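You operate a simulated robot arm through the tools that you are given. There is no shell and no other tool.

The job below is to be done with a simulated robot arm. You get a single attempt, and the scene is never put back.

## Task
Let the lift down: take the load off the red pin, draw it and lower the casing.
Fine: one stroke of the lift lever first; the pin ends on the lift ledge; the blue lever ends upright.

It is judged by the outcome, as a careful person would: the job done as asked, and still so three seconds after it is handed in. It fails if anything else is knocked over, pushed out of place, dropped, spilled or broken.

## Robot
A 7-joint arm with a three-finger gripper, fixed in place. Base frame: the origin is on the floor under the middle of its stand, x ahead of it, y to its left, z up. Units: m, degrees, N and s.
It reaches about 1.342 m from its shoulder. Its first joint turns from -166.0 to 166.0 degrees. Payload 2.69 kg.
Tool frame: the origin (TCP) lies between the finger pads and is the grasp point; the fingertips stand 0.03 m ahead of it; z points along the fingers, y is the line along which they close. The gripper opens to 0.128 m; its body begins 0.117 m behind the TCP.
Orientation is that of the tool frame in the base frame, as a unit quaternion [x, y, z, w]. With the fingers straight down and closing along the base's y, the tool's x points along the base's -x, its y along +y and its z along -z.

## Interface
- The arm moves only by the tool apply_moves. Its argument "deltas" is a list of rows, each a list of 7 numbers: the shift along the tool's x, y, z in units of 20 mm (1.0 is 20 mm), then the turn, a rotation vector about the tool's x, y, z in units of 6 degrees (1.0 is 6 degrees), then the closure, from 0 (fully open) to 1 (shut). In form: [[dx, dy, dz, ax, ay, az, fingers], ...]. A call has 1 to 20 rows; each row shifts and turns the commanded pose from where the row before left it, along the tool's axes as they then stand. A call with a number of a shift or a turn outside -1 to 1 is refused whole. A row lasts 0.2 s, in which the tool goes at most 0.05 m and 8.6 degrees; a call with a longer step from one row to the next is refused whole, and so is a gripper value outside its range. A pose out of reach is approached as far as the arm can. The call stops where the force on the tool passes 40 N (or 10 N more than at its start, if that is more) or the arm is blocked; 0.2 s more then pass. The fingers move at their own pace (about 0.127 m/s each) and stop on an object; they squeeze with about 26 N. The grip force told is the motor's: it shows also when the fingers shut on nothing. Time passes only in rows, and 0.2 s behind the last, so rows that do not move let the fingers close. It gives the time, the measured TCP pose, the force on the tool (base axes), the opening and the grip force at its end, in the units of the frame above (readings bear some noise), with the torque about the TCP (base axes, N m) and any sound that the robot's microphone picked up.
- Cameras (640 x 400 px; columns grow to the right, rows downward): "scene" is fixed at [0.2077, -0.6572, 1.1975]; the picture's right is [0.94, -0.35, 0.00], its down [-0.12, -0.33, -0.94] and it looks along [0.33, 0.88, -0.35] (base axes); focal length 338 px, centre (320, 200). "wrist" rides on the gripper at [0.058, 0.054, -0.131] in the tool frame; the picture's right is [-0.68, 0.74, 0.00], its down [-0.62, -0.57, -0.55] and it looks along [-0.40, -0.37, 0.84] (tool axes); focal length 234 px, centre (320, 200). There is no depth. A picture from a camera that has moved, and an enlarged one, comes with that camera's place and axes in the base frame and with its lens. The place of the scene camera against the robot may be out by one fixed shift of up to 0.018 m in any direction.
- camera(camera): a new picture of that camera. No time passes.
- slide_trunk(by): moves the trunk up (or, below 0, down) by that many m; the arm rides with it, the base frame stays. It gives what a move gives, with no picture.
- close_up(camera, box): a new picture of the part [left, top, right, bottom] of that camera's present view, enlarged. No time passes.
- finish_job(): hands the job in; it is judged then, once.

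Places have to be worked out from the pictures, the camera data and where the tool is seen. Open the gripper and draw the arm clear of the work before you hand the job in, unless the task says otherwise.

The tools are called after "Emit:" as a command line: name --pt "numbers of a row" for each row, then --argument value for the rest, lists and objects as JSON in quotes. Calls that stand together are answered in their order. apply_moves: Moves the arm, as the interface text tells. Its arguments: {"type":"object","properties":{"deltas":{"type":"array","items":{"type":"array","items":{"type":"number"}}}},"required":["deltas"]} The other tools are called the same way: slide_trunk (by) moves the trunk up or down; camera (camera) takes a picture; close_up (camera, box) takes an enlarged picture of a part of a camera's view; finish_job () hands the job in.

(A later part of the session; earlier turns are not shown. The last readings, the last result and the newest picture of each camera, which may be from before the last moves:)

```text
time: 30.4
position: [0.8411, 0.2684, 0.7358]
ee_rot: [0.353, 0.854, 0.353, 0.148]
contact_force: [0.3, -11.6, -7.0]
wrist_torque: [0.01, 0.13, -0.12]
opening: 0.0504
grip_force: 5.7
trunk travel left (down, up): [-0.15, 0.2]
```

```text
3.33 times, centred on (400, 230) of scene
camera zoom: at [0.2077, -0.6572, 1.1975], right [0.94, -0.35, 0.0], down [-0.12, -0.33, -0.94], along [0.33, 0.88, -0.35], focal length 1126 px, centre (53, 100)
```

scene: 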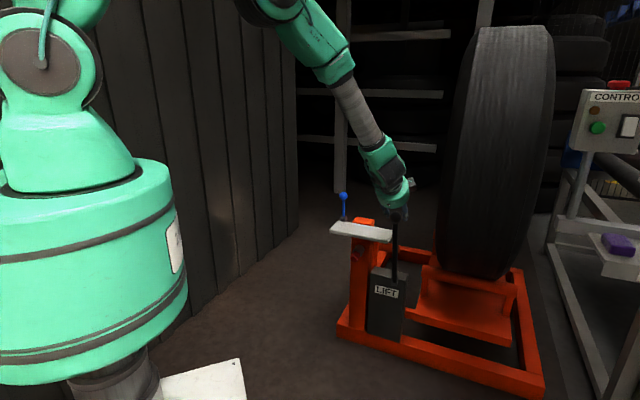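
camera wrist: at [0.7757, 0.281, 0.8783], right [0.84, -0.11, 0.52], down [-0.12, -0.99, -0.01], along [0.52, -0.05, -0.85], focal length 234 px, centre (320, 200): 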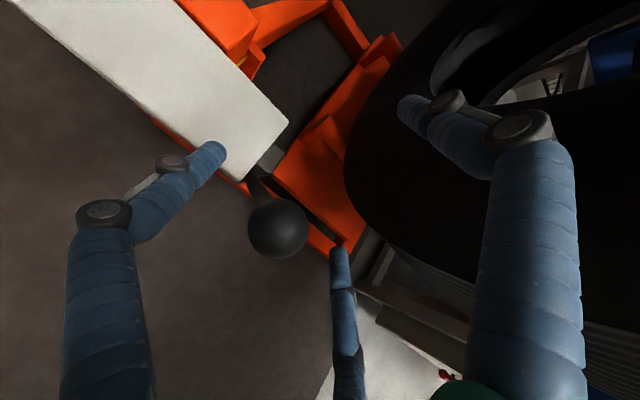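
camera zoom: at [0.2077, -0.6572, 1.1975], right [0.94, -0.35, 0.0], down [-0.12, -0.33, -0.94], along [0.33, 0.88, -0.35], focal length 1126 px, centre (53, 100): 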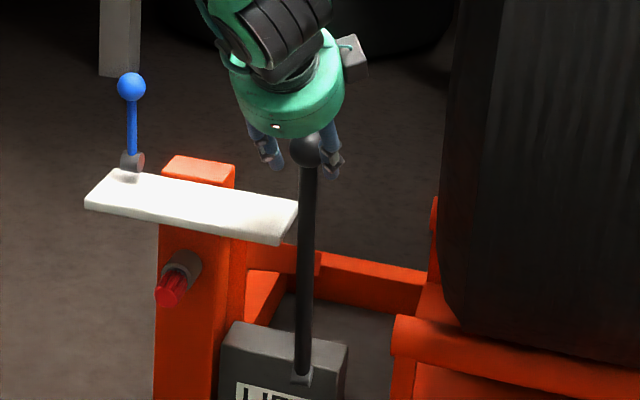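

The ball is back at its starting pixel (397, 214), and the light resistance suggests it's at its rest stop. I'll open and draw back along the tool axis.

Emit:
apply_moves --pt "0 0 0 0 0 0 0.4" --pt "0 0 0 0 0 0 0" --pt "0 0 0 0 0 0 0" --pt "0 0 -0.7 0 0 0 0" --pt "0 0 -1 0 0 0 0" --pt "0 0 -1 0 0 0 0" --pt "0 0 -1 0 0 0 0" --pt "0 0 -1 0 0 0 0" --pt "0 0 -1 0 0 0 0"

Emit:
camera --camera "wrist"

Emit:
camera --camera "scene"

```text
time: 32.4
position: [0.7845, 0.2111, 0.8166]
ee_rot: [0.351, 0.855, 0.352, 0.149]
contact_force: [-0.1, 0.4, -0.3]
wrist_torque: [0.04, 0.04, -0.01]
opening: 0.1278
grip_force: 0.1
trunk travel left (down, up): [-0.15, 0.2]
```

```text
taken
camera wrist: at [0.7042, 0.2151, 0.9478], right [0.85, -0.1, 0.52], down [-0.12, -0.99, -0.01], along [0.52, -0.05, -0.85], focal length 234 px, centre (320, 200)
```

wrist: 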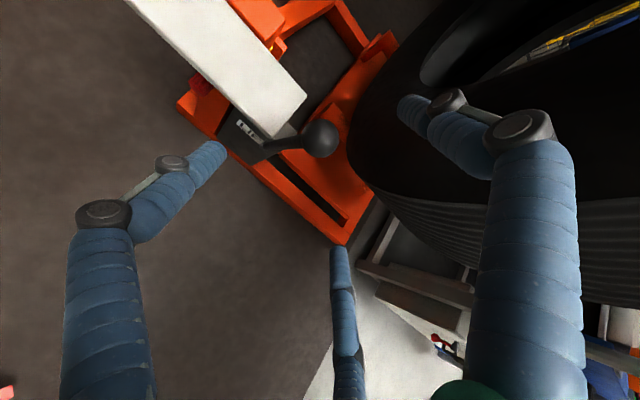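

```text
taken
```

scene: 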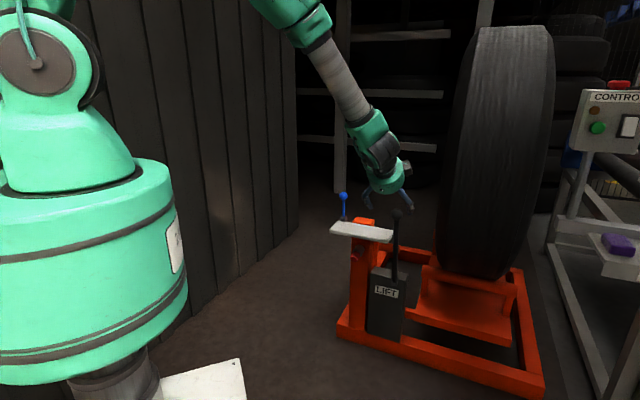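

The stroke is done: the lever is back at rest and the casing stays raised. Next is the pin. I'll draw back, swing left to line up in front of it, and level the tool so it points straight at the post.

Emit:
apply_moves --pt "0.8 -0.894 -0.198 0 0 0 0" --pt "0.8 -0.894 -0.198 0 0 0 0" --pt "0.8 -0.894 -0.198 0 0 0 0" --pt "0.8 -0.894 -0.198 0 0 0 0" --pt "0.8 -0.894 -0.198 0 0 0 0" --pt "0.8 -0.894 -0.198 0 0 0 0" --pt "0.8 -0.894 -0.198 0 0 0 0" --pt "0.8 -0.894 -0.198 0 0 0 0" --pt "0.8 -0.894 -0.198 0 0 0 0" --pt "0.8 -0.894 -0.198 0 0 0 0" --pt "0 0 0 -0.925 0 0 0" --pt "0 0 0 -0.925 0 0 0" --pt "0 0 0 -0.925 0 0 0" --pt "0 0 0 -0.925 0 0 0" --pt "0 0 0 -0.925 0 0 0" --pt "0 0 0 -0.925 0 0 0" --pt "0 0 0 -0.925 0 0 0" --pt "0 0 0 -0.925 0 0 0"

Emit:
camera --camera "wrist"

Emit:
camera --camera "scene"

```text
time: 36.2
position: [0.5634, 0.2147, 0.7198]
ee_rot: [0.268, 0.658, 0.65, 0.27]
contact_force: [0.2, -0.6, 0.7]
wrist_torque: [-0.05, 0.03, 0.0]
opening: 0.128
grip_force: 0.0
trunk travel left (down, up): [-0.15, 0.2]
```

```text
taken
camera wrist: at [0.4296, 0.1643, 0.7735], right [0.48, -0.47, 0.74], down [0.05, -0.83, -0.56], along [0.88, 0.3, -0.38], focal length 234 px, centre (320, 200)
```

wrist: 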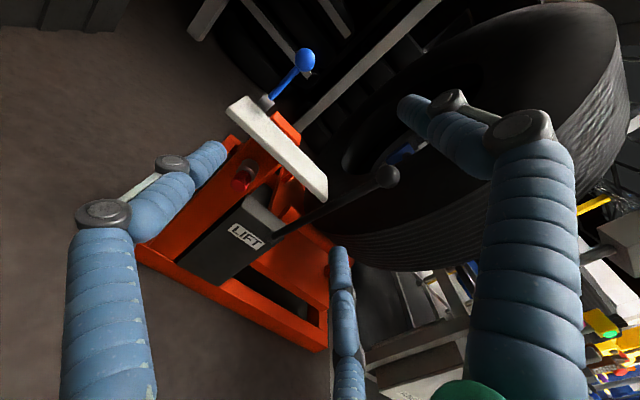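

```text
taken
```

scene: 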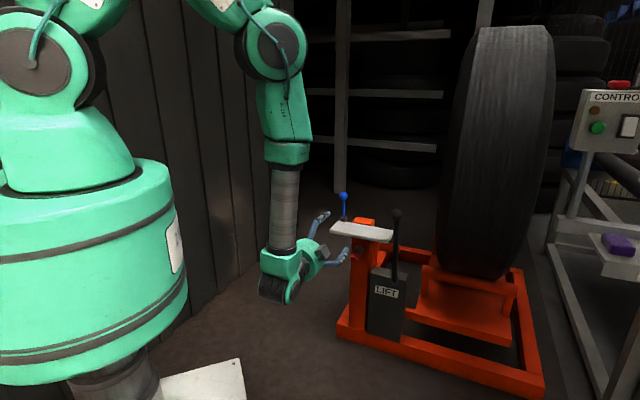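

The tool is level and faces the post, with a clear view of everything. I'll enlarge the pin and ledge to measure them.

Emit:
close_up --camera "wrist" --box '[190, 130, 300, 220]'

Emit:
close_up --camera "wrist" --box '[210, 40, 410, 240]'

```text
4.44 times, centred on (245, 175) of wrist
camera zoom: at [0.4296, 0.1643, 0.7735], right [0.48, -0.47, 0.74], down [0.05, -0.83, -0.56], along [0.88, 0.3, -0.38], focal length 1041 px, centre (653, 311)
```

zoom: 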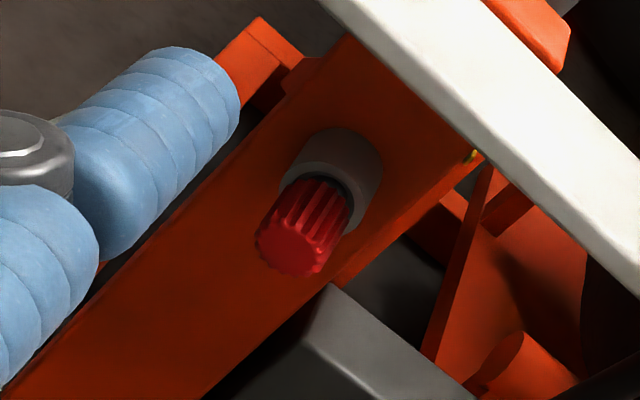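

```text
2.00 times, centred on (310, 140) of wrist
camera zoom: at [0.4296, 0.1643, 0.7735], right [0.48, -0.47, 0.74], down [0.05, -0.83, -0.56], along [0.88, 0.3, -0.38], focal length 468 px, centre (340, 320)
```

zoom: 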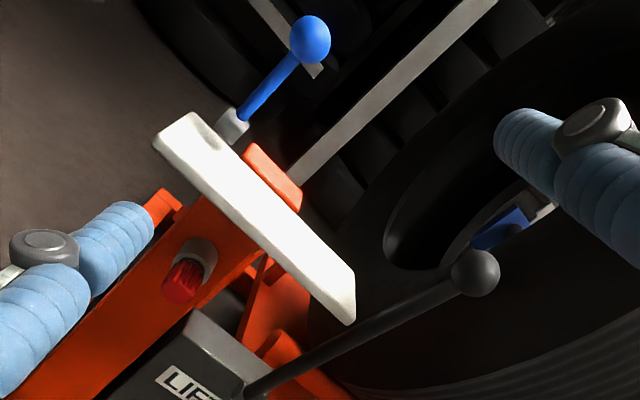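

The knob's front centre works out at about (0.755, 0.410, 0.497), its axis along the tool's pointing direction, with a diameter of about 33 mm. I'll lower to its height, half-close the fingers so the thumb clears the ledge, and come forward to 15 cm short.

Emit:
apply_moves --pt "0 -0.93 0 0 0 0 0.375" --pt "0 -0.93 0 0 0 0 0.375" --pt "0 -0.93 0 0 0 0 0.375" --pt "0 -0.93 0 0 0 0 0.375" --pt "0 -0.93 0 0 0 0 0.375" --pt "0 -0.93 0 0 0 0 0.375" --pt "0 -0.93 0 0 0 0 0.375" --pt "0 -0.93 0 0 0 0 0.375" --pt "0 -0.93 0 0 0 0 0.375" --pt "0 -0.93 0 0 0 0 0.375" --pt "0 -0.93 0 0 0 0 0.375" --pt "0.1 -0.93 0 0 0 0 0.375" --pt "0 0 1 0 0 0 0.375" --pt "0 0 1 0 0 0 0.375" --pt "0 0 1 0 0 0 0.375" --pt "0 0 1 0 0 0 0.375" --pt "0 0 1 0 0 0 0.375"

Emit:
camera --camera "wrist"

Emit:
camera --camera "scene"

```text
time: 39.8
position: [0.6309, 0.2838, 0.4937]
ee_rot: [0.269, 0.658, 0.65, 0.269]
contact_force: [-0.3, -0.1, 0.1]
wrist_torque: [-0.02, -0.04, 0.01]
opening: 0.08
grip_force: 0.1
trunk travel left (down, up): [-0.15, 0.2]
```

```text
taken
camera wrist: at [0.4966, 0.2338, 0.5488], right [0.48, -0.47, 0.74], down [0.05, -0.83, -0.56], along [0.87, 0.3, -0.38], focal length 234 px, centre (320, 200)
```

wrist: 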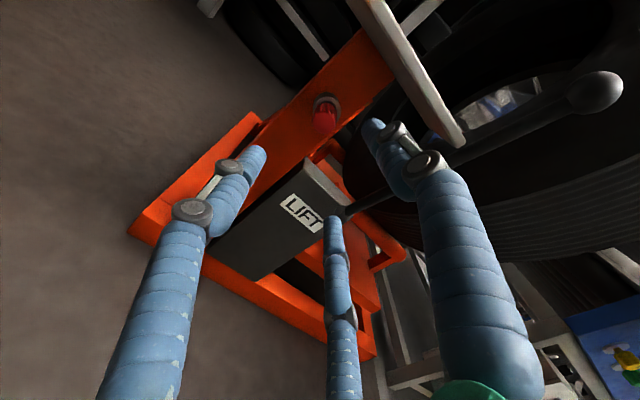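

```text
taken
```

scene: 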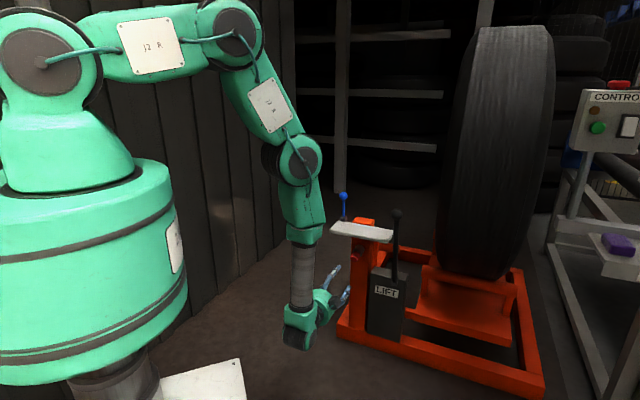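

The knob shows near where the tool axis should pass (column 320, row ~120). I'll enlarge to check the alignment precisely.

Emit:
close_up --camera "wrist" --box '[270, 70, 380, 150]'

```text
5.00 times, centred on (325, 110) of wrist
camera zoom: at [0.4966, 0.2338, 0.5488], right [0.48, -0.47, 0.74], down [0.05, -0.83, -0.56], along [0.87, 0.3, -0.38], focal length 1171 px, centre (295, 650)
```

zoom: 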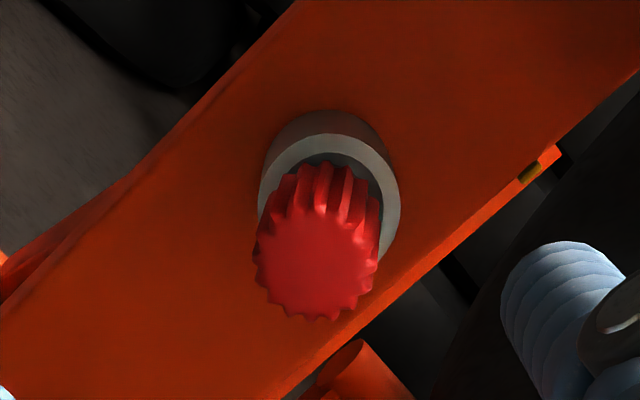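

The knob sits a few mm toward +a of my axis, and possibly droops slightly. I'll correct 5 mm sideways and move 9 cm closer, then measure again.

Emit:
apply_moves --pt "-0.12 0.03 0.9 0 0 0 0.375" --pt "-0.12 0.03 0.9 0 0 0 0.375" --pt "0 0 0.9 0 0 0 0.375" --pt "0 0 0.9 0 0 0 0.375" --pt "0 0 0.9 0 0 0 0.375"

Emit:
camera --camera "wrist"

Emit:
close_up --camera "wrist" --box '[260, 90, 400, 190]'

Emit:
close_up --camera "scene" --box '[300, 190, 420, 310]'

```text
time: 41.0
position: [0.6994, 0.3454, 0.4937]
ee_rot: [0.269, 0.658, 0.649, 0.27]
contact_force: [1.0, 0.5, -0.5]
wrist_torque: [0.0, -0.02, -0.02]
opening: 0.08
grip_force: 0.0
trunk travel left (down, up): [-0.15, 0.2]
```

```text
taken
camera wrist: at [0.5647, 0.295, 0.5485], right [0.48, -0.47, 0.74], down [0.05, -0.83, -0.56], along [0.87, 0.3, -0.38], focal length 234 px, centre (320, 200)
```

wrist: 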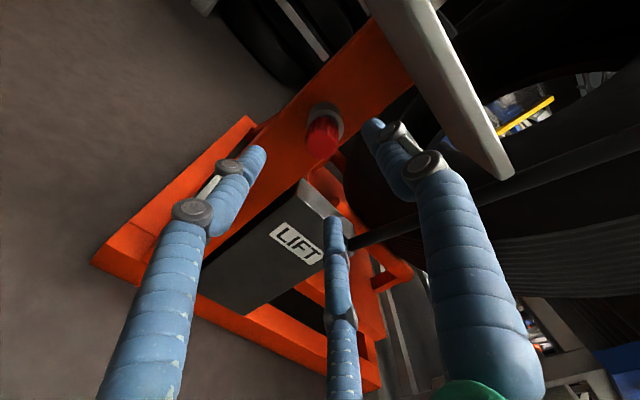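

```text
4.00 times, centred on (330, 140) of wrist
camera zoom: at [0.5647, 0.295, 0.5485], right [0.48, -0.47, 0.74], down [0.05, -0.83, -0.56], along [0.87, 0.3, -0.38], focal length 937 px, centre (280, 440)
```

zoom: 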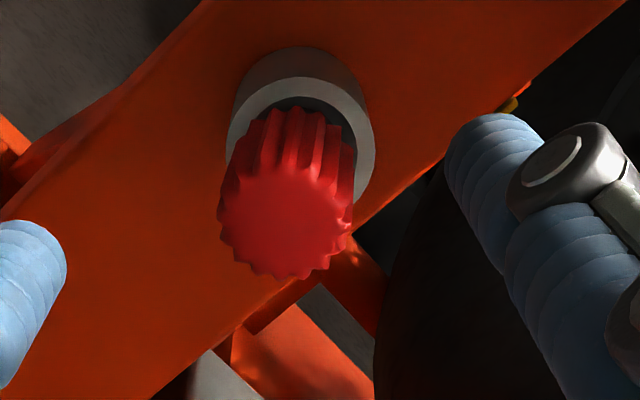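

```text
3.33 times, centred on (360, 250) of scene
camera zoom: at [0.2077, -0.6572, 1.1975], right [0.94, -0.35, 0.0], down [-0.12, -0.33, -0.94], along [0.33, 0.88, -0.35], focal length 1126 px, centre (187, 33)
```

zoom: 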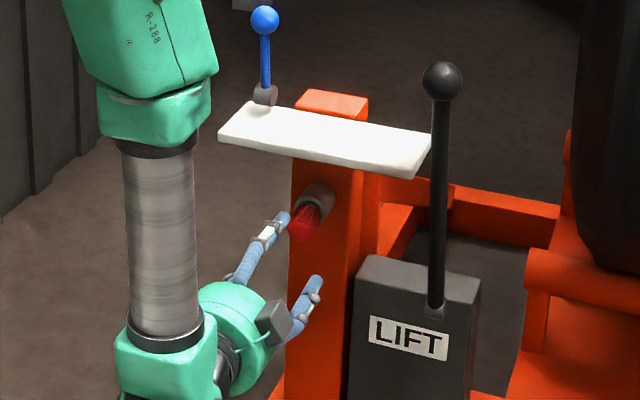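

The knob front is about 7 cm ahead and 2–4 mm off-axis. I'll nudge to centre, advance 5 cm so the fingertips reach around the knob, and look again.

Emit:
apply_moves --pt "0.08 0.1 0.85 0 0 0 0.375" --pt "0.04 0.08 0.85 0 0 0 0.375" --pt "0 0 0.8 0 0 0 0.375"

Emit:
close_up --camera "wrist" --box '[230, 100, 410, 230]'

```text
time: 41.8
position: [0.7304, 0.3838, 0.496]
ee_rot: [0.269, 0.658, 0.65, 0.269]
contact_force: [-0.5, -0.5, 0.4]
wrist_torque: [0.0, 0.02, -0.01]
opening: 0.0801
grip_force: 0.1
trunk travel left (down, up): [-0.15, 0.2]
```

```text
3.08 times, centred on (320, 165) of wrist
camera zoom: at [0.5969, 0.333, 0.5521], right [0.48, -0.47, 0.74], down [0.05, -0.83, -0.56], along [0.87, 0.3, -0.38], focal length 720 px, centre (320, 308)
```

zoom: 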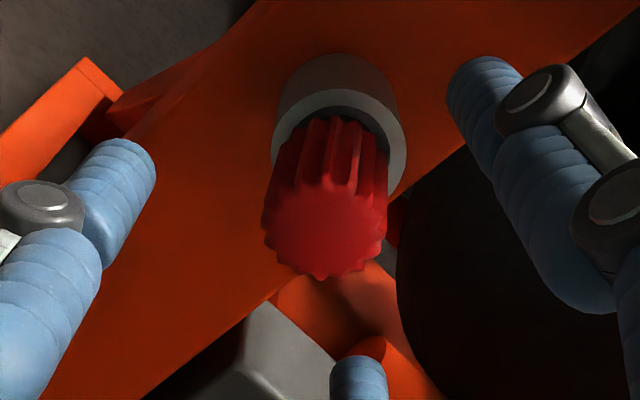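

The knob is now between the open fingers, its front about 3 cm ahead of the grasp point and within 3 mm of centre. I'll advance 4.8 cm and close on it.

Emit:
apply_moves --pt "-0.1 0 0.8 0 0 0 0.375" --pt "0 0 0.8 0 0 0 0.375" --pt "0 0 0.8 0 0 0 0.375" --pt "0 0 0 0 0 0 0.375"

Emit:
close_up --camera "wrist" --box '[230, 120, 410, 250]'

```text
time: 42.8
position: [0.7678, 0.415, 0.4959]
ee_rot: [0.269, 0.658, 0.65, 0.269]
contact_force: [0.1, 0.7, -0.1]
wrist_torque: [0.02, 0.04, 0.01]
opening: 0.0801
grip_force: 0.0
trunk travel left (down, up): [-0.15, 0.2]
```

```text
3.08 times, centred on (320, 185) of wrist
camera zoom: at [0.6335, 0.365, 0.5505], right [0.48, -0.47, 0.74], down [0.05, -0.83, -0.56], along [0.87, 0.3, -0.38], focal length 720 px, centre (320, 246)
```

zoom: 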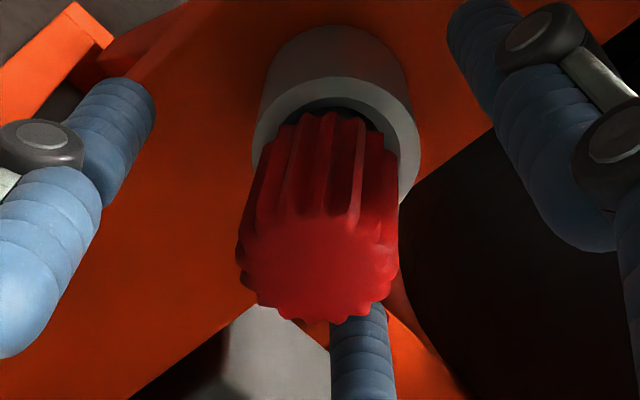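

The knob is centred on the grasp axis. I'll back off 3 mm to keep the fingertips clear of the collar, then close.

Emit:
apply_moves --pt "0 0 -0.15 0 0 0 0.375" --pt "0 0 0 0 0 0 1" --pt "0 0 0 0 0 0 1" --pt "0 0 0 0 0 0 1"

Emit:
close_up --camera "wrist" --box '[230, 120, 410, 250]'

```text
time: 43.8
position: [0.7655, 0.4138, 0.5003]
ee_rot: [0.268, 0.657, 0.651, 0.271]
contact_force: [-19.1, -7.9, 33.6]
wrist_torque: [0.41, -1.24, 0.08]
opening: 0.0406
grip_force: 45.1
trunk travel left (down, up): [-0.15, 0.2]
```

```text
3.08 times, centred on (320, 185) of wrist
camera zoom: at [0.6311, 0.3629, 0.5534], right [0.48, -0.47, 0.74], down [0.05, -0.83, -0.56], along [0.88, 0.31, -0.37], focal length 720 px, centre (320, 246)
```

zoom: 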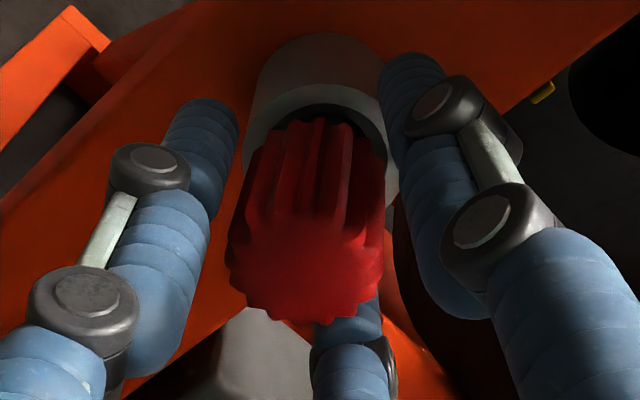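

The fingers stopped at 40.6 mm, the collar's size and wider than the knob, with an upward push. So the tips caught the collar. I'll open, back off 13 mm, and grip only the knob.

Emit:
apply_moves --pt "0 0 0 0 0 0 0.5" --pt "0 0 0 0 0 0 0.375" --pt "0 0 -0.65 0 0 0 0.375" --pt "0 0 0 0 0 0 0.375"

Emit:
close_up --camera "wrist" --box '[230, 120, 410, 250]'

```text
time: 44.8
position: [0.7559, 0.4054, 0.4962]
ee_rot: [0.269, 0.658, 0.65, 0.27]
contact_force: [0.6, 0.9, 1.4]
wrist_torque: [0.0, 0.01, -0.03]
opening: 0.08
grip_force: 0.1
trunk travel left (down, up): [-0.15, 0.2]
```

```text
3.08 times, centred on (320, 185) of wrist
camera zoom: at [0.6219, 0.3534, 0.5504], right [0.48, -0.47, 0.74], down [0.05, -0.83, -0.56], along [0.87, 0.3, -0.38], focal length 720 px, centre (320, 246)
```

zoom: 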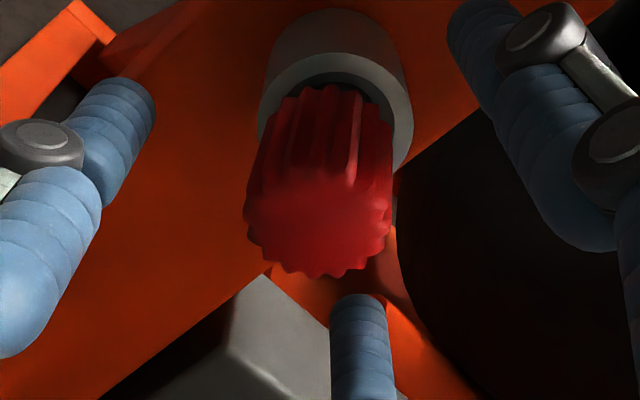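

The grasp point now lies at the knob's front face, fingertips 3 cm along the knob and short of the collar. Closing.

Emit:
apply_moves --pt "0 0 0 0 0 0 0.7" --pt "0 0 0 0 0 0 1" --pt "0 0 0 0 0 0 1" --pt "0 0 0 0 0 0 1"

Emit:
close_up --camera "wrist" --box '[230, 120, 410, 250]'

```text
time: 45.8
position: [0.7566, 0.4041, 0.4973]
ee_rot: [0.269, 0.657, 0.651, 0.27]
contact_force: [2.2, 1.9, 9.0]
wrist_torque: [0.3, -0.33, 0.03]
opening: 0.0324
grip_force: 25.6
trunk travel left (down, up): [-0.15, 0.2]
```

```text
3.08 times, centred on (320, 185) of wrist
camera zoom: at [0.6224, 0.3537, 0.5513], right [0.48, -0.47, 0.74], down [0.05, -0.83, -0.56], along [0.88, 0.3, -0.38], focal length 720 px, centre (320, 246)
```

zoom: 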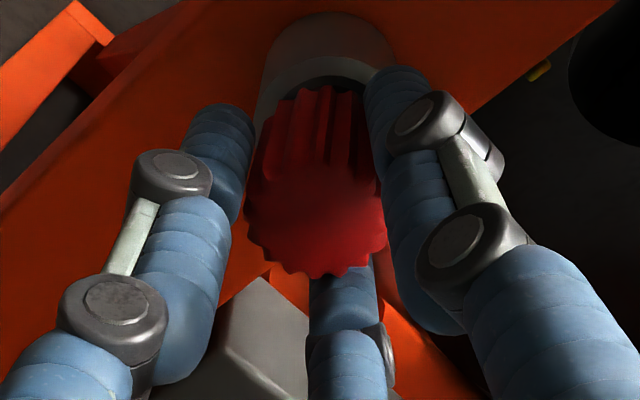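

Now it holds the knob (opening 32 mm). I'll draw it gently straight out, 15 mm first, watching the force to confirm the load is off.

Emit:
apply_moves --pt "0 0 -0.25 0 0 0 1" --pt "0 0 -0.25 0 0 0 1" --pt "0 0 -0.25 0 0 0 1" --pt "0 0 0 0 0 0 1"

Emit:
close_up --camera "wrist" --box '[230, 120, 410, 250]'

```text
time: 46.8
position: [0.7438, 0.3938, 0.4949]
ee_rot: [0.269, 0.658, 0.649, 0.269]
contact_force: [2.7, -2.8, 4.9]
wrist_torque: [0.29, -0.26, -0.23]
opening: 0.0328
grip_force: 26.5
trunk travel left (down, up): [-0.15, 0.2]
```

```text
3.08 times, centred on (320, 185) of wrist
camera zoom: at [0.6107, 0.3428, 0.5512], right [0.48, -0.47, 0.74], down [0.05, -0.83, -0.56], along [0.87, 0.3, -0.38], focal length 720 px, centre (320, 246)
```

zoom: 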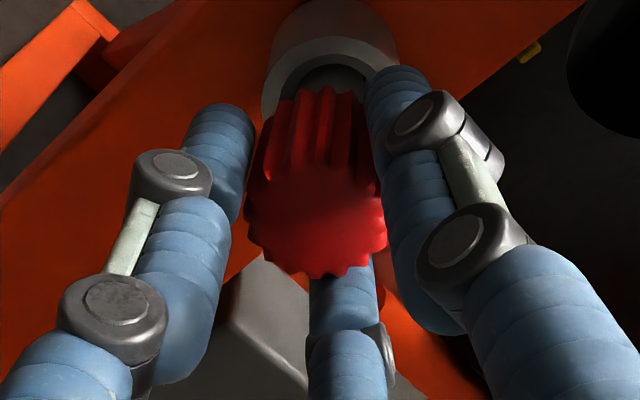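

The pin slides out with the gripper at only a few newtons, so the load is off it. I'll keep drawing straight back.

Emit:
apply_moves --pt "0 0 -0.4 0 0 0 1" --pt "0 0 -0.4 0 0 0 1" --pt "0 0 -0.4 0 0 0 1" --pt "0 0 -0.4 0 0 0 1" --pt "0 0 -0.4 0 0 0 1" --pt "0 0 0 0 0 0 1"

Emit:
camera --camera "wrist"

Emit:
close_up --camera "scene" --box '[300, 190, 420, 310]'

```text
time: 48.2
position: [0.7165, 0.365, 0.4979]
ee_rot: [0.269, 0.658, 0.65, 0.27]
contact_force: [0.1, -0.8, 0.6]
wrist_torque: [-0.03, 0.03, 0.0]
opening: 0.0322
grip_force: 26.1
trunk travel left (down, up): [-0.15, 0.2]
```

```text
taken
camera wrist: at [0.5829, 0.3143, 0.5523], right [0.48, -0.47, 0.74], down [0.05, -0.83, -0.56], along [0.87, 0.3, -0.38], focal length 234 px, centre (320, 200)
```

wrist: 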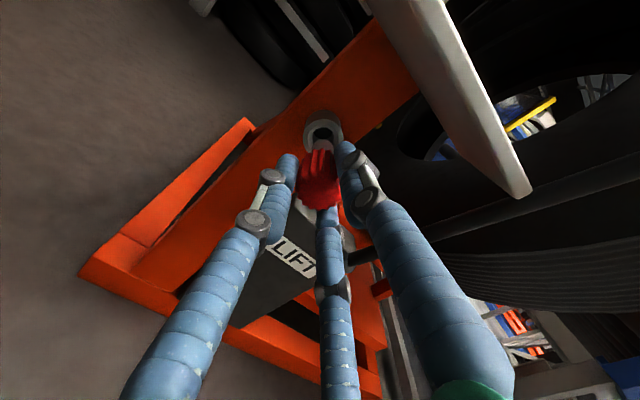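

```text
3.33 times, centred on (360, 250) of scene
camera zoom: at [0.2077, -0.6572, 1.1975], right [0.94, -0.35, 0.0], down [-0.12, -0.33, -0.94], along [0.33, 0.88, -0.35], focal length 1126 px, centre (187, 33)
```

zoom: 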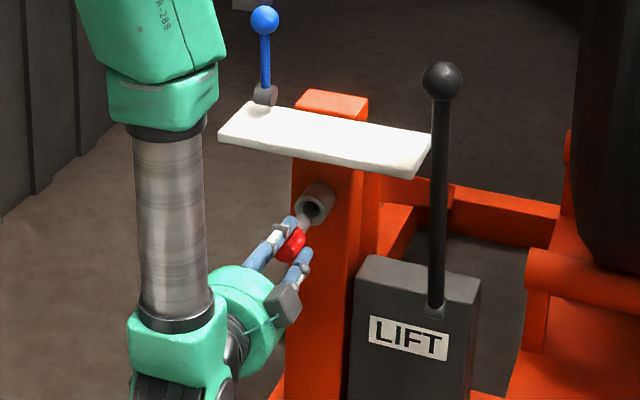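

The hole in the collar now looks dark and open, and the force is near zero. I'll draw back another 6 cm and check the pin's whole length.

Emit:
apply_moves --pt "0 0 -0.6 0 0 0 1" --pt "0 0 -0.6 0 0 0 1" --pt "0 0 -0.6 0 0 0 1" --pt "0 0 -0.6 0 0 0 1" --pt "0 0 -0.6 0 0 0 1" --pt "0 0 0 0 0 0 1"

Emit:
close_up --camera "wrist" --box '[230, 90, 410, 230]'

Emit:
close_up --camera "scene" --box '[300, 190, 420, 310]'

```text
time: 49.6
position: [0.6744, 0.324, 0.4987]
ee_rot: [0.268, 0.658, 0.65, 0.27]
contact_force: [-0.5, 0.5, -1.3]
wrist_torque: [-0.04, 0.02, 0.01]
opening: 0.0322
grip_force: 26.1
trunk travel left (down, up): [-0.15, 0.2]
```

```text
2.86 times, centred on (320, 160) of wrist
camera zoom: at [0.5403, 0.2725, 0.5526], right [0.48, -0.47, 0.74], down [0.05, -0.83, -0.56], along [0.87, 0.3, -0.38], focal length 669 px, centre (320, 314)
```

zoom: 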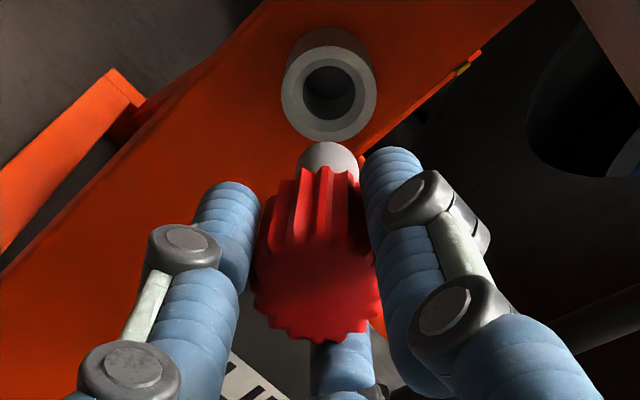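

```text
3.33 times, centred on (360, 250) of scene
camera zoom: at [0.2077, -0.6572, 1.1975], right [0.94, -0.35, 0.0], down [-0.12, -0.33, -0.94], along [0.33, 0.88, -0.35], focal length 1126 px, centre (187, 33)
```

zoom: 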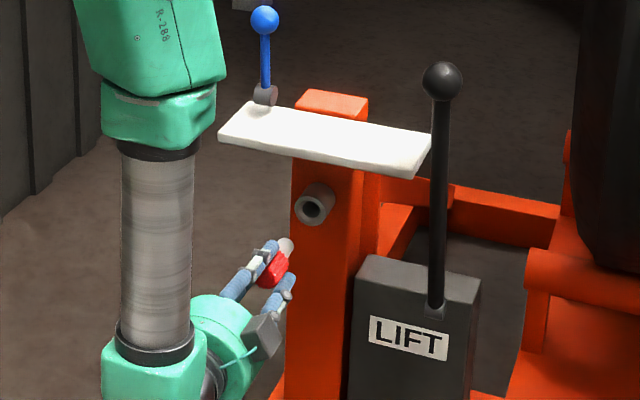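

The pin is fully out, about 9 cm long, and firmly held end-on. I'll back away, rise in front of the ledge, turn 30° to the right and pitch down 18°, so it can be laid across the free right half of the ledge.

Emit:
apply_moves --pt "0 0 -1 0 0 0 1" --pt "0 0 -1 0 0 0 1" --pt "0 0 -1 0 0 0 1" --pt "0 0 -1 0 0 0 1" --pt "0 0 -1 0 0 0 1" --pt "0 1 0 0 0 0 1" --pt "0 1 0 0 0 0 1" --pt "0 1 0 0 0 0 1" --pt "0 1 0 0 0 0 1" --pt "0 1 0 0 0 0 1" --pt "0 1 0 0 0 0 1" --pt "0 1 0 0 0 0 1" --pt "0 1 0 0 0 0 1" --pt "0 1 0 0 0 0 1" --pt "0 1 0 0 0 0 1" --pt "0 1 0 0 0 0 1" --pt "0 1 0 0 0 0 1" --pt "0 0.5 0 0 0 0 1"

Emit:
apply_moves --pt "0 0 0 0 -1 0 1" --pt "0 0 0 0 -1 0 1" --pt "0 0 0 0 -1 0 1" --pt "0 0 0 0 -1 0 1" --pt "0 0 0 0 -1 0 1" --pt "0 0 0 1 0 0 1" --pt "0 0 0 1 0 0 1" --pt "0 0 0 1 0 0 1" --pt "0 0 0 0 0 0 1"

Emit:
camera --camera "wrist"

Emit:
camera --camera "scene"

```text
time: 53.4
position: [0.6047, 0.2548, 0.7492]
ee_rot: [0.269, 0.657, 0.65, 0.271]
contact_force: [0.5, 0.0, -2.1]
wrist_torque: [-0.04, 0.0, 0.0]
opening: 0.0319
grip_force: 26.1
trunk travel left (down, up): [-0.15, 0.2]
```

```text
time: 55.4
position: [0.6021, 0.2528, 0.7495]
ee_rot: [0.384, 0.715, 0.512, 0.28]
contact_force: [-2.7, -1.3, -1.5]
wrist_torque: [0.03, -0.11, -0.08]
opening: 0.0319
grip_force: 25.7
out of reach, approached as far as the arm can: row 3, 4, 5
trunk travel left (down, up): [-0.15, 0.2]
```

```text
taken
camera wrist: at [0.4803, 0.2443, 0.8416], right [0.57, -0.43, 0.7], down [-0.25, -0.9, -0.36], along [0.79, 0.03, -0.62], focal length 234 px, centre (320, 200)
```

wrist: 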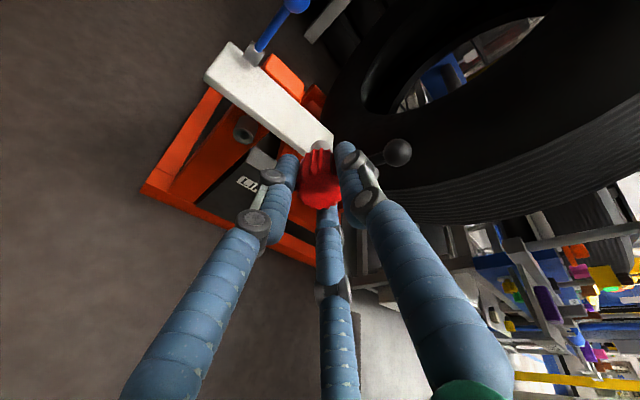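

```text
taken
```

scene: 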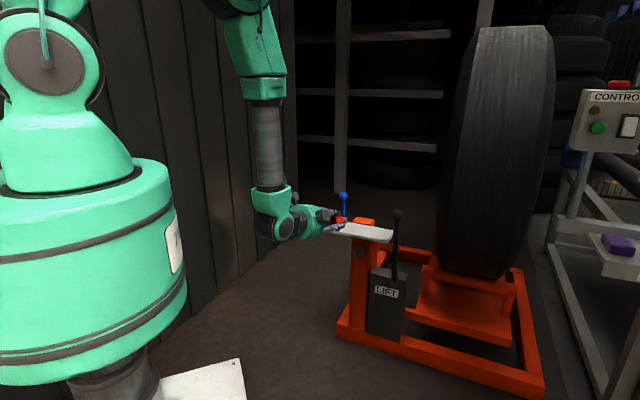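

The wrist could only turn about 12° of the 30° here, so it's near a joint limit. I'll move forward over the ledge, keeping the pin about 5 cm above it, and see what's reachable there.

Emit:
apply_moves --pt "-0.067 0.144 0.9 0 0 0 1" --pt "-0.067 0.144 0.9 0 0 0 1" --pt "-0.067 0.144 0.9 0 0 0 1" --pt "-0.067 0.144 0.9 0 0 0 1" --pt "-0.067 0.144 0.9 0 0 0 1" --pt "-0.067 0.144 0.9 0 0 0 1" --pt "-0.067 0.144 0.9 0 0 0 1" --pt "-0.067 0.144 0.9 0 0 0 1"

Emit:
camera --camera "wrist"

Emit:
close_up --camera "scene" --box '[300, 160, 440, 280]'

```text
time: 57.2
position: [0.7022, 0.3038, 0.7337]
ee_rot: [0.382, 0.717, 0.514, 0.276]
contact_force: [-0.3, -0.1, -1.6]
wrist_torque: [0.02, -0.03, 0.02]
opening: 0.032
grip_force: 25.8
out of reach, approached as far as the arm can: row 6, 8
trunk travel left (down, up): [-0.15, 0.2]
```

```text
taken
camera wrist: at [0.5804, 0.2942, 0.8256], right [0.57, -0.43, 0.7], down [-0.24, -0.9, -0.36], along [0.79, 0.04, -0.62], focal length 234 px, centre (320, 200)
```

wrist: 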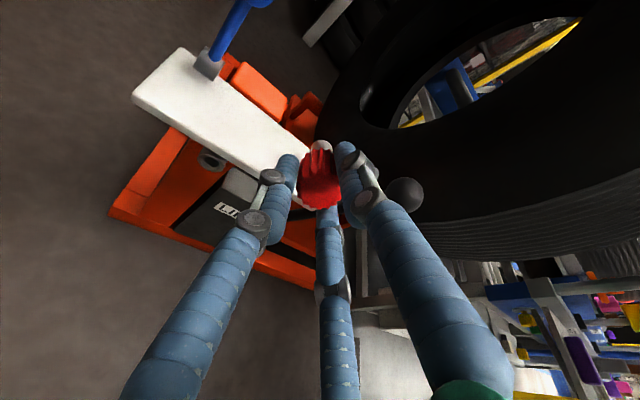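

```text
3.33 times, centred on (370, 220) of scene
camera zoom: at [0.2077, -0.6572, 1.1975], right [0.94, -0.35, 0.0], down [-0.12, -0.33, -0.94], along [0.33, 0.88, -0.35], focal length 1126 px, centre (153, 133)
```

zoom: 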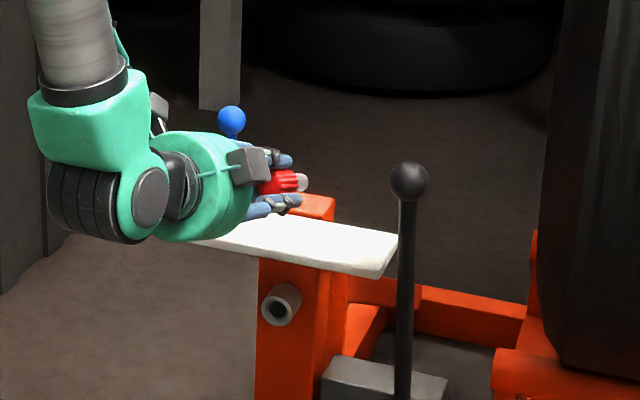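

Near that wrist limit I can't go further with this yaw. I'll measure the pin tip and ledge from this view, then turn back to straight-on, where there was full reach.

Emit:
close_up --camera "wrist" --box '[250, 110, 390, 220]'

Emit:
apply_moves --pt "0 0 0 0 0.95 -0.32 1" --pt "0 0 0 0 0.95 -0.32 1" --pt "0 0 0 0 0 0 1"

Emit:
camera --camera "wrist"

```text
3.64 times, centred on (320, 165) of wrist
camera zoom: at [0.5804, 0.2942, 0.8256], right [0.57, -0.43, 0.7], down [-0.24, -0.9, -0.36], along [0.79, 0.04, -0.62], focal length 852 px, centre (320, 327)
```

zoom: 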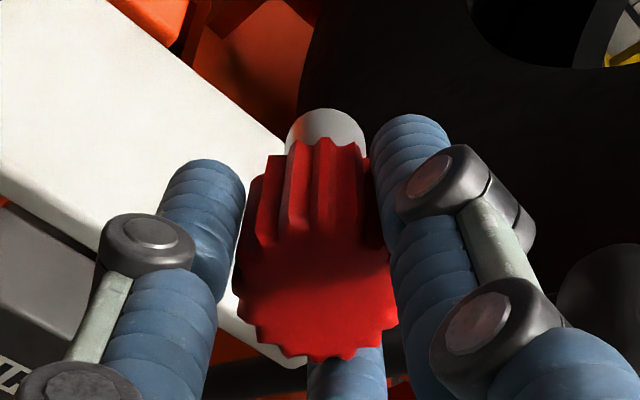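

```text
time: 58.0
position: [0.7032, 0.3038, 0.7336]
ee_rot: [0.307, 0.752, 0.539, 0.225]
contact_force: [-0.8, -0.1, -0.4]
wrist_torque: [0.02, 0.02, 0.01]
opening: 0.0321
grip_force: 25.3
trunk travel left (down, up): [-0.15, 0.2]
```

```text
taken
camera wrist: at [0.5853, 0.2701, 0.8256], right [0.64, -0.31, 0.7], down [-0.05, -0.93, -0.36], along [0.76, 0.19, -0.62], focal length 234 px, centre (320, 200)
```

wrist: 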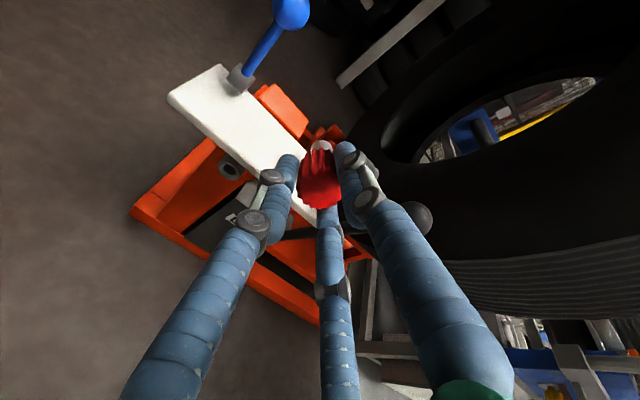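

Facing straight again, with full reach. The pin measures about 7.5 cm from knob face to tip, so it fits front-to-back on the ledge. I'll enlarge the ledge here for its edges.

Emit:
close_up --camera "wrist" --box '[150, 40, 370, 230]'

Emit:
close_up --camera "scene" --box '[310, 170, 430, 270]'

```text
2.11 times, centred on (260, 135) of wrist
camera zoom: at [0.5853, 0.2701, 0.8256], right [0.64, -0.31, 0.7], down [-0.05, -0.93, -0.36], along [0.76, 0.19, -0.62], focal length 493 px, centre (446, 337)
```

zoom: 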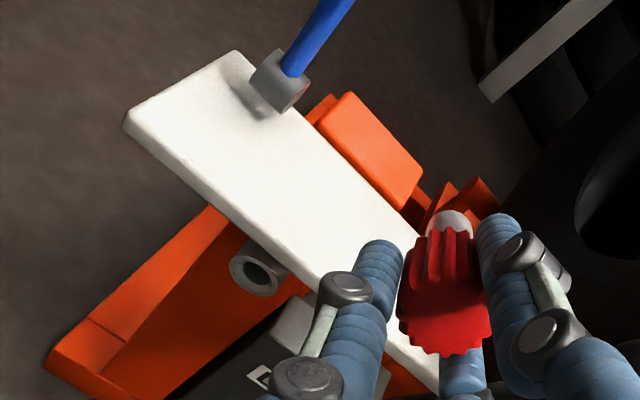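

```text
4.00 times, centred on (370, 220) of scene
camera zoom: at [0.2077, -0.6572, 1.1975], right [0.94, -0.35, 0.0], down [-0.12, -0.33, -0.94], along [0.33, 0.88, -0.35], focal length 1351 px, centre (120, 120)
```

zoom: 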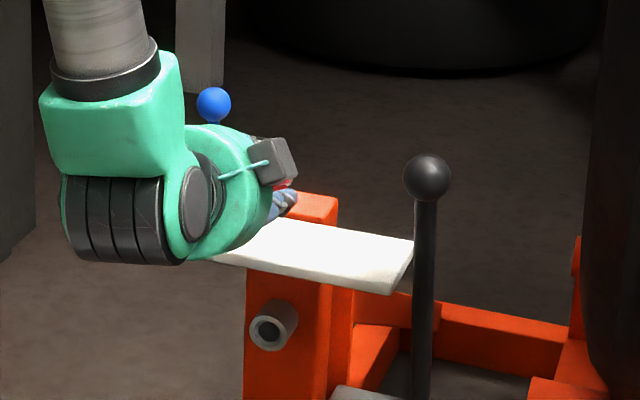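

The ledge top spans n = 0.791–0.889 front to back, at z ≈ 0.61–0.62. I'll move over its free right half, beside the post, with the pin about 2–3 cm above the surface.

Emit:
apply_moves --pt "-0.292 -0.183 0.862 0 0 0 1" --pt "-0.292 -0.183 0.862 0 0 0 1" --pt "-0.292 -0.183 0.862 0 0 0 1" --pt "-0.292 -0.183 0.862 0 0 0 1" --pt "-0.292 -0.183 0.862 0 0 0 1" --pt "-0.292 -0.183 0.862 0 0 0 1" --pt "0 0 0 0 0 0 1"

Emit:
camera --camera "wrist"

Emit:
close_up --camera "scene" --box '[310, 170, 430, 270]'

```text
time: 59.6
position: [0.7929, 0.3416, 0.6798]
ee_rot: [0.307, 0.751, 0.539, 0.225]
contact_force: [0.3, -0.3, -1.2]
wrist_torque: [-0.01, 0.02, -0.03]
opening: 0.0319
grip_force: 25.7
trunk travel left (down, up): [-0.15, 0.2]
```

```text
taken
camera wrist: at [0.6751, 0.3086, 0.7724], right [0.64, -0.31, 0.7], down [-0.05, -0.93, -0.36], along [0.76, 0.19, -0.62], focal length 234 px, centre (320, 200)
```

wrist: 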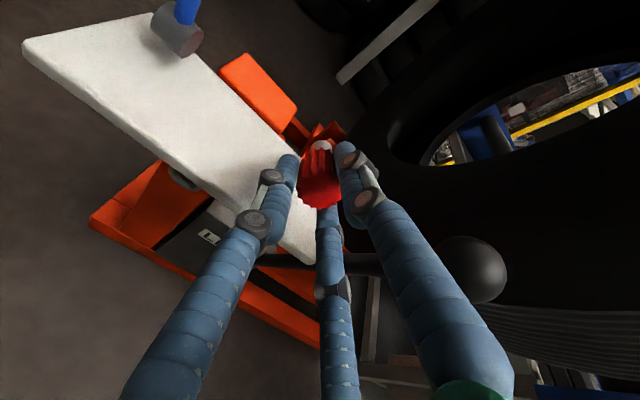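

```text
4.00 times, centred on (370, 220) of scene
camera zoom: at [0.2077, -0.6572, 1.1975], right [0.94, -0.35, 0.0], down [-0.12, -0.33, -0.94], along [0.33, 0.88, -0.35], focal length 1351 px, centre (120, 120)
```

zoom: 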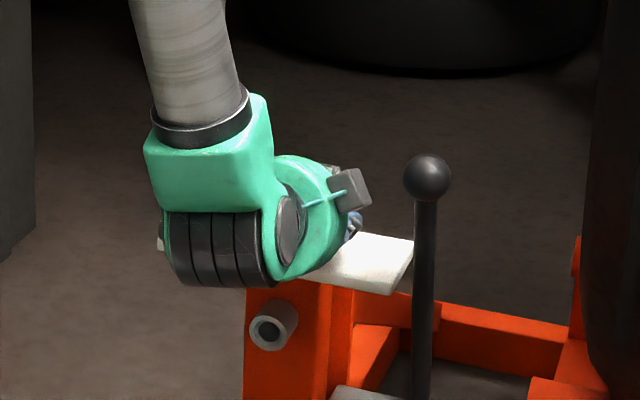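

Positioned over the ledge at n = 0.802, a = 0.319. I'll lower vertically in small steps, reading the force for first contact.

Emit:
apply_moves --pt "0 -0.38 0.128 0 0 0 1" --pt "0 -0.38 0.128 0 0 0 1" --pt "0 0 0 0 0 0 1"

Emit:
close_up --camera "wrist" --box '[230, 100, 410, 280]'

```text
time: 60.4
position: [0.7927, 0.3423, 0.6645]
ee_rot: [0.307, 0.752, 0.538, 0.225]
contact_force: [-1.1, 0.6, -0.7]
wrist_torque: [-0.01, 0.01, 0.01]
opening: 0.032
grip_force: 25.9
trunk travel left (down, up): [-0.15, 0.2]
```

```text
2.22 times, centred on (320, 190) of wrist
camera zoom: at [0.6744, 0.3089, 0.7562], right [0.64, -0.31, 0.7], down [-0.05, -0.93, -0.36], along [0.77, 0.19, -0.61], focal length 520 px, centre (320, 222)
```

zoom: 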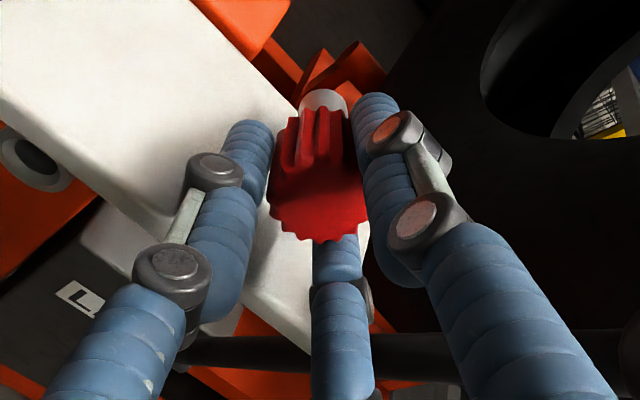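

Still no contact at z = 0.6645, and the pin is inside both ledge edges. I'll lower in 3 mm steps.

Emit:
apply_moves --pt "0 -0.142 0.048 0 0 0 1" --pt "0 -0.142 0.048 0 0 0 1" --pt "0 0 0 0 0 0 1"

```text
time: 61.2
position: [0.7929, 0.3439, 0.6579]
ee_rot: [0.308, 0.751, 0.539, 0.225]
contact_force: [0.5, 0.6, -0.9]
wrist_torque: [-0.04, 0.04, 0.03]
opening: 0.0319
grip_force: 25.8
trunk travel left (down, up): [-0.15, 0.2]
```

No contact yet; continuing down in 3 mm steps.

Emit:
apply_moves --pt "0 -0.142 0.048 0 0 0 1" --pt "0 0 0 0 0 0 1"

Emit:
close_up --camera "wrist" --box '[250, 110, 390, 220]'

```text
time: 61.8
position: [0.7923, 0.343, 0.6545]
ee_rot: [0.308, 0.751, 0.538, 0.226]
contact_force: [-0.1, -0.7, -1.2]
wrist_torque: [0.0, 0.02, 0.0]
opening: 0.0319
grip_force: 26.5
trunk travel left (down, up): [-0.15, 0.2]
```

```text
3.64 times, centred on (320, 165) of wrist
camera zoom: at [0.6744, 0.3095, 0.7472], right [0.64, -0.31, 0.7], down [-0.05, -0.93, -0.36], along [0.76, 0.19, -0.62], focal length 852 px, centre (320, 327)
```

zoom: 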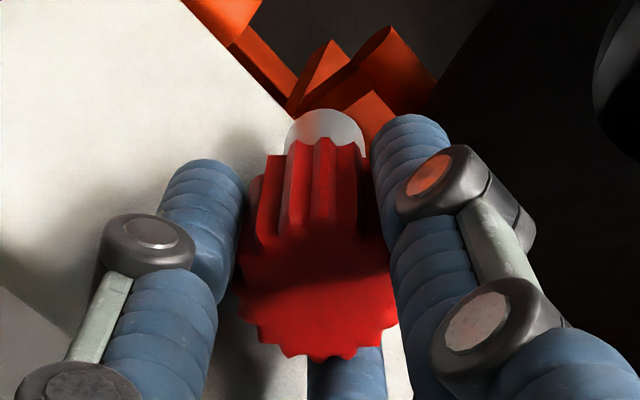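

Finger shadows on the ledge are close now. Two more 3 mm steps, one at a time.

Emit:
apply_moves --pt "0 -0.142 0.048 0 0 0 1" --pt "0 0 0 0 0 0 1"

Emit:
apply_moves --pt "0 -0.142 0.048 0 0 0 1" --pt "0 0 0 0 0 0 1"

```text
time: 62.4
position: [0.7922, 0.3423, 0.6515]
ee_rot: [0.307, 0.752, 0.538, 0.224]
contact_force: [-0.5, 0.4, 0.2]
wrist_torque: [0.0, 0.0, 0.03]
opening: 0.0318
grip_force: 25.6
trunk travel left (down, up): [-0.15, 0.2]
```

```text
time: 63.0
position: [0.7922, 0.3438, 0.6476]
ee_rot: [0.308, 0.752, 0.539, 0.225]
contact_force: [-0.5, 1.0, -1.0]
wrist_torque: [-0.02, -0.01, 0.0]
opening: 0.0319
grip_force: 25.9
trunk travel left (down, up): [-0.15, 0.2]
```

Emit:
close_up --camera "wrist" --box '[230, 100, 410, 260]'

Emit:
close_up --camera "scene" --box '[340, 190, 420, 260]'

```text
2.50 times, centred on (320, 180) of wrist
camera zoom: at [0.6748, 0.3096, 0.7403], right [0.64, -0.31, 0.7], down [-0.05, -0.93, -0.36], along [0.76, 0.19, -0.62], focal length 585 px, centre (320, 250)
```

zoom: 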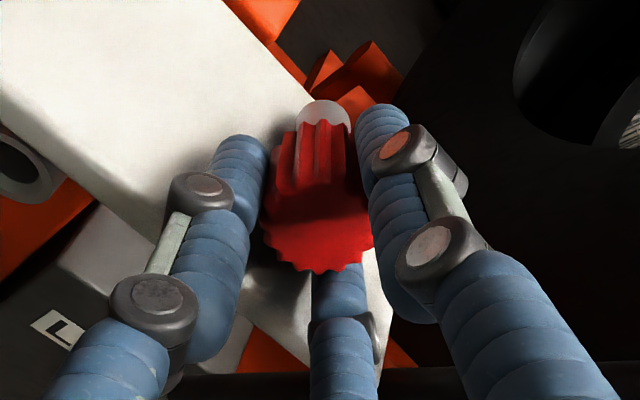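

```text
5.71 times, centred on (380, 225) of scene
camera zoom: at [0.2077, -0.6572, 1.1975], right [0.94, -0.35, 0.0], down [-0.12, -0.33, -0.94], along [0.33, 0.88, -0.35], focal length 1930 px, centre (-23, 57)
```

zoom: 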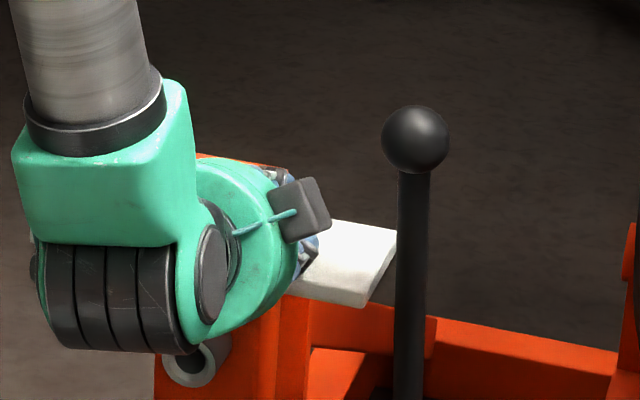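

No contact at 0.6476, so the ledge top must be nearer 0.612–0.618, which also puts its edges about 7 mm further back. I'll shift the pin 9 mm inward, then keep lowering.

Emit:
apply_moves --pt "0 0.14 0.43 0 0 0 1" --pt "0 -0.12 0.04 0 0 0 1" --pt "0 0 0 0 0 0 1"

Emit:
apply_moves --pt "0 -0.12 0.04 0 0 0 1" --pt "0 0 0 0 0 0 1"

```text
time: 63.8
position: [0.7988, 0.3489, 0.6468]
ee_rot: [0.308, 0.752, 0.538, 0.224]
contact_force: [0.0, -0.3, -0.6]
wrist_torque: [0.01, 0.01, 0.05]
opening: 0.0319
grip_force: 26.2
trunk travel left (down, up): [-0.15, 0.2]
```

```text
time: 64.4
position: [0.7998, 0.3487, 0.645]
ee_rot: [0.307, 0.75, 0.54, 0.226]
contact_force: [-0.4, -1.1, 12.3]
wrist_torque: [0.56, -0.55, -0.02]
opening: 0.0321
grip_force: 26.1
trunk travel left (down, up): [-0.15, 0.2]
```

First touch: 12 N upward, with a torque placing the contact about 6.5 cm ahead, so it's the pin's tip resting on the ledge (top ≈ 0.612). Now I'll open the fingers very gradually while easing up a little, letting the knob settle down between the two lower fingers.

Emit:
apply_moves --pt "0 0.024 -0.008 0 0 0 0.75" --pt "0 0.024 -0.008 0 0 0 0.735" --pt "0 0.024 -0.008 0 0 0 0.72" --pt "0 0.024 -0.008 0 0 0 0.705" --pt "0 0 0 0 0 0 0.705"

Emit:
close_up --camera "wrist" --box '[230, 100, 410, 260]'

```text
time: 65.6
position: [0.7998, 0.3496, 0.6445]
ee_rot: [0.308, 0.752, 0.538, 0.225]
contact_force: [-0.5, -0.2, 0.0]
wrist_torque: [0.03, -0.03, -0.03]
opening: 0.0379
grip_force: 0.0
trunk travel left (down, up): [-0.15, 0.2]
```

```text
2.50 times, centred on (320, 180) of wrist
camera zoom: at [0.6811, 0.3161, 0.7372], right [0.64, -0.31, 0.7], down [-0.05, -0.93, -0.36], along [0.76, 0.19, -0.62], focal length 585 px, centre (320, 250)
```

zoom: 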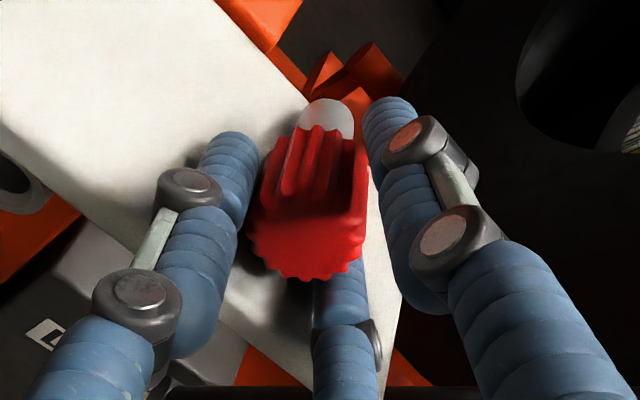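

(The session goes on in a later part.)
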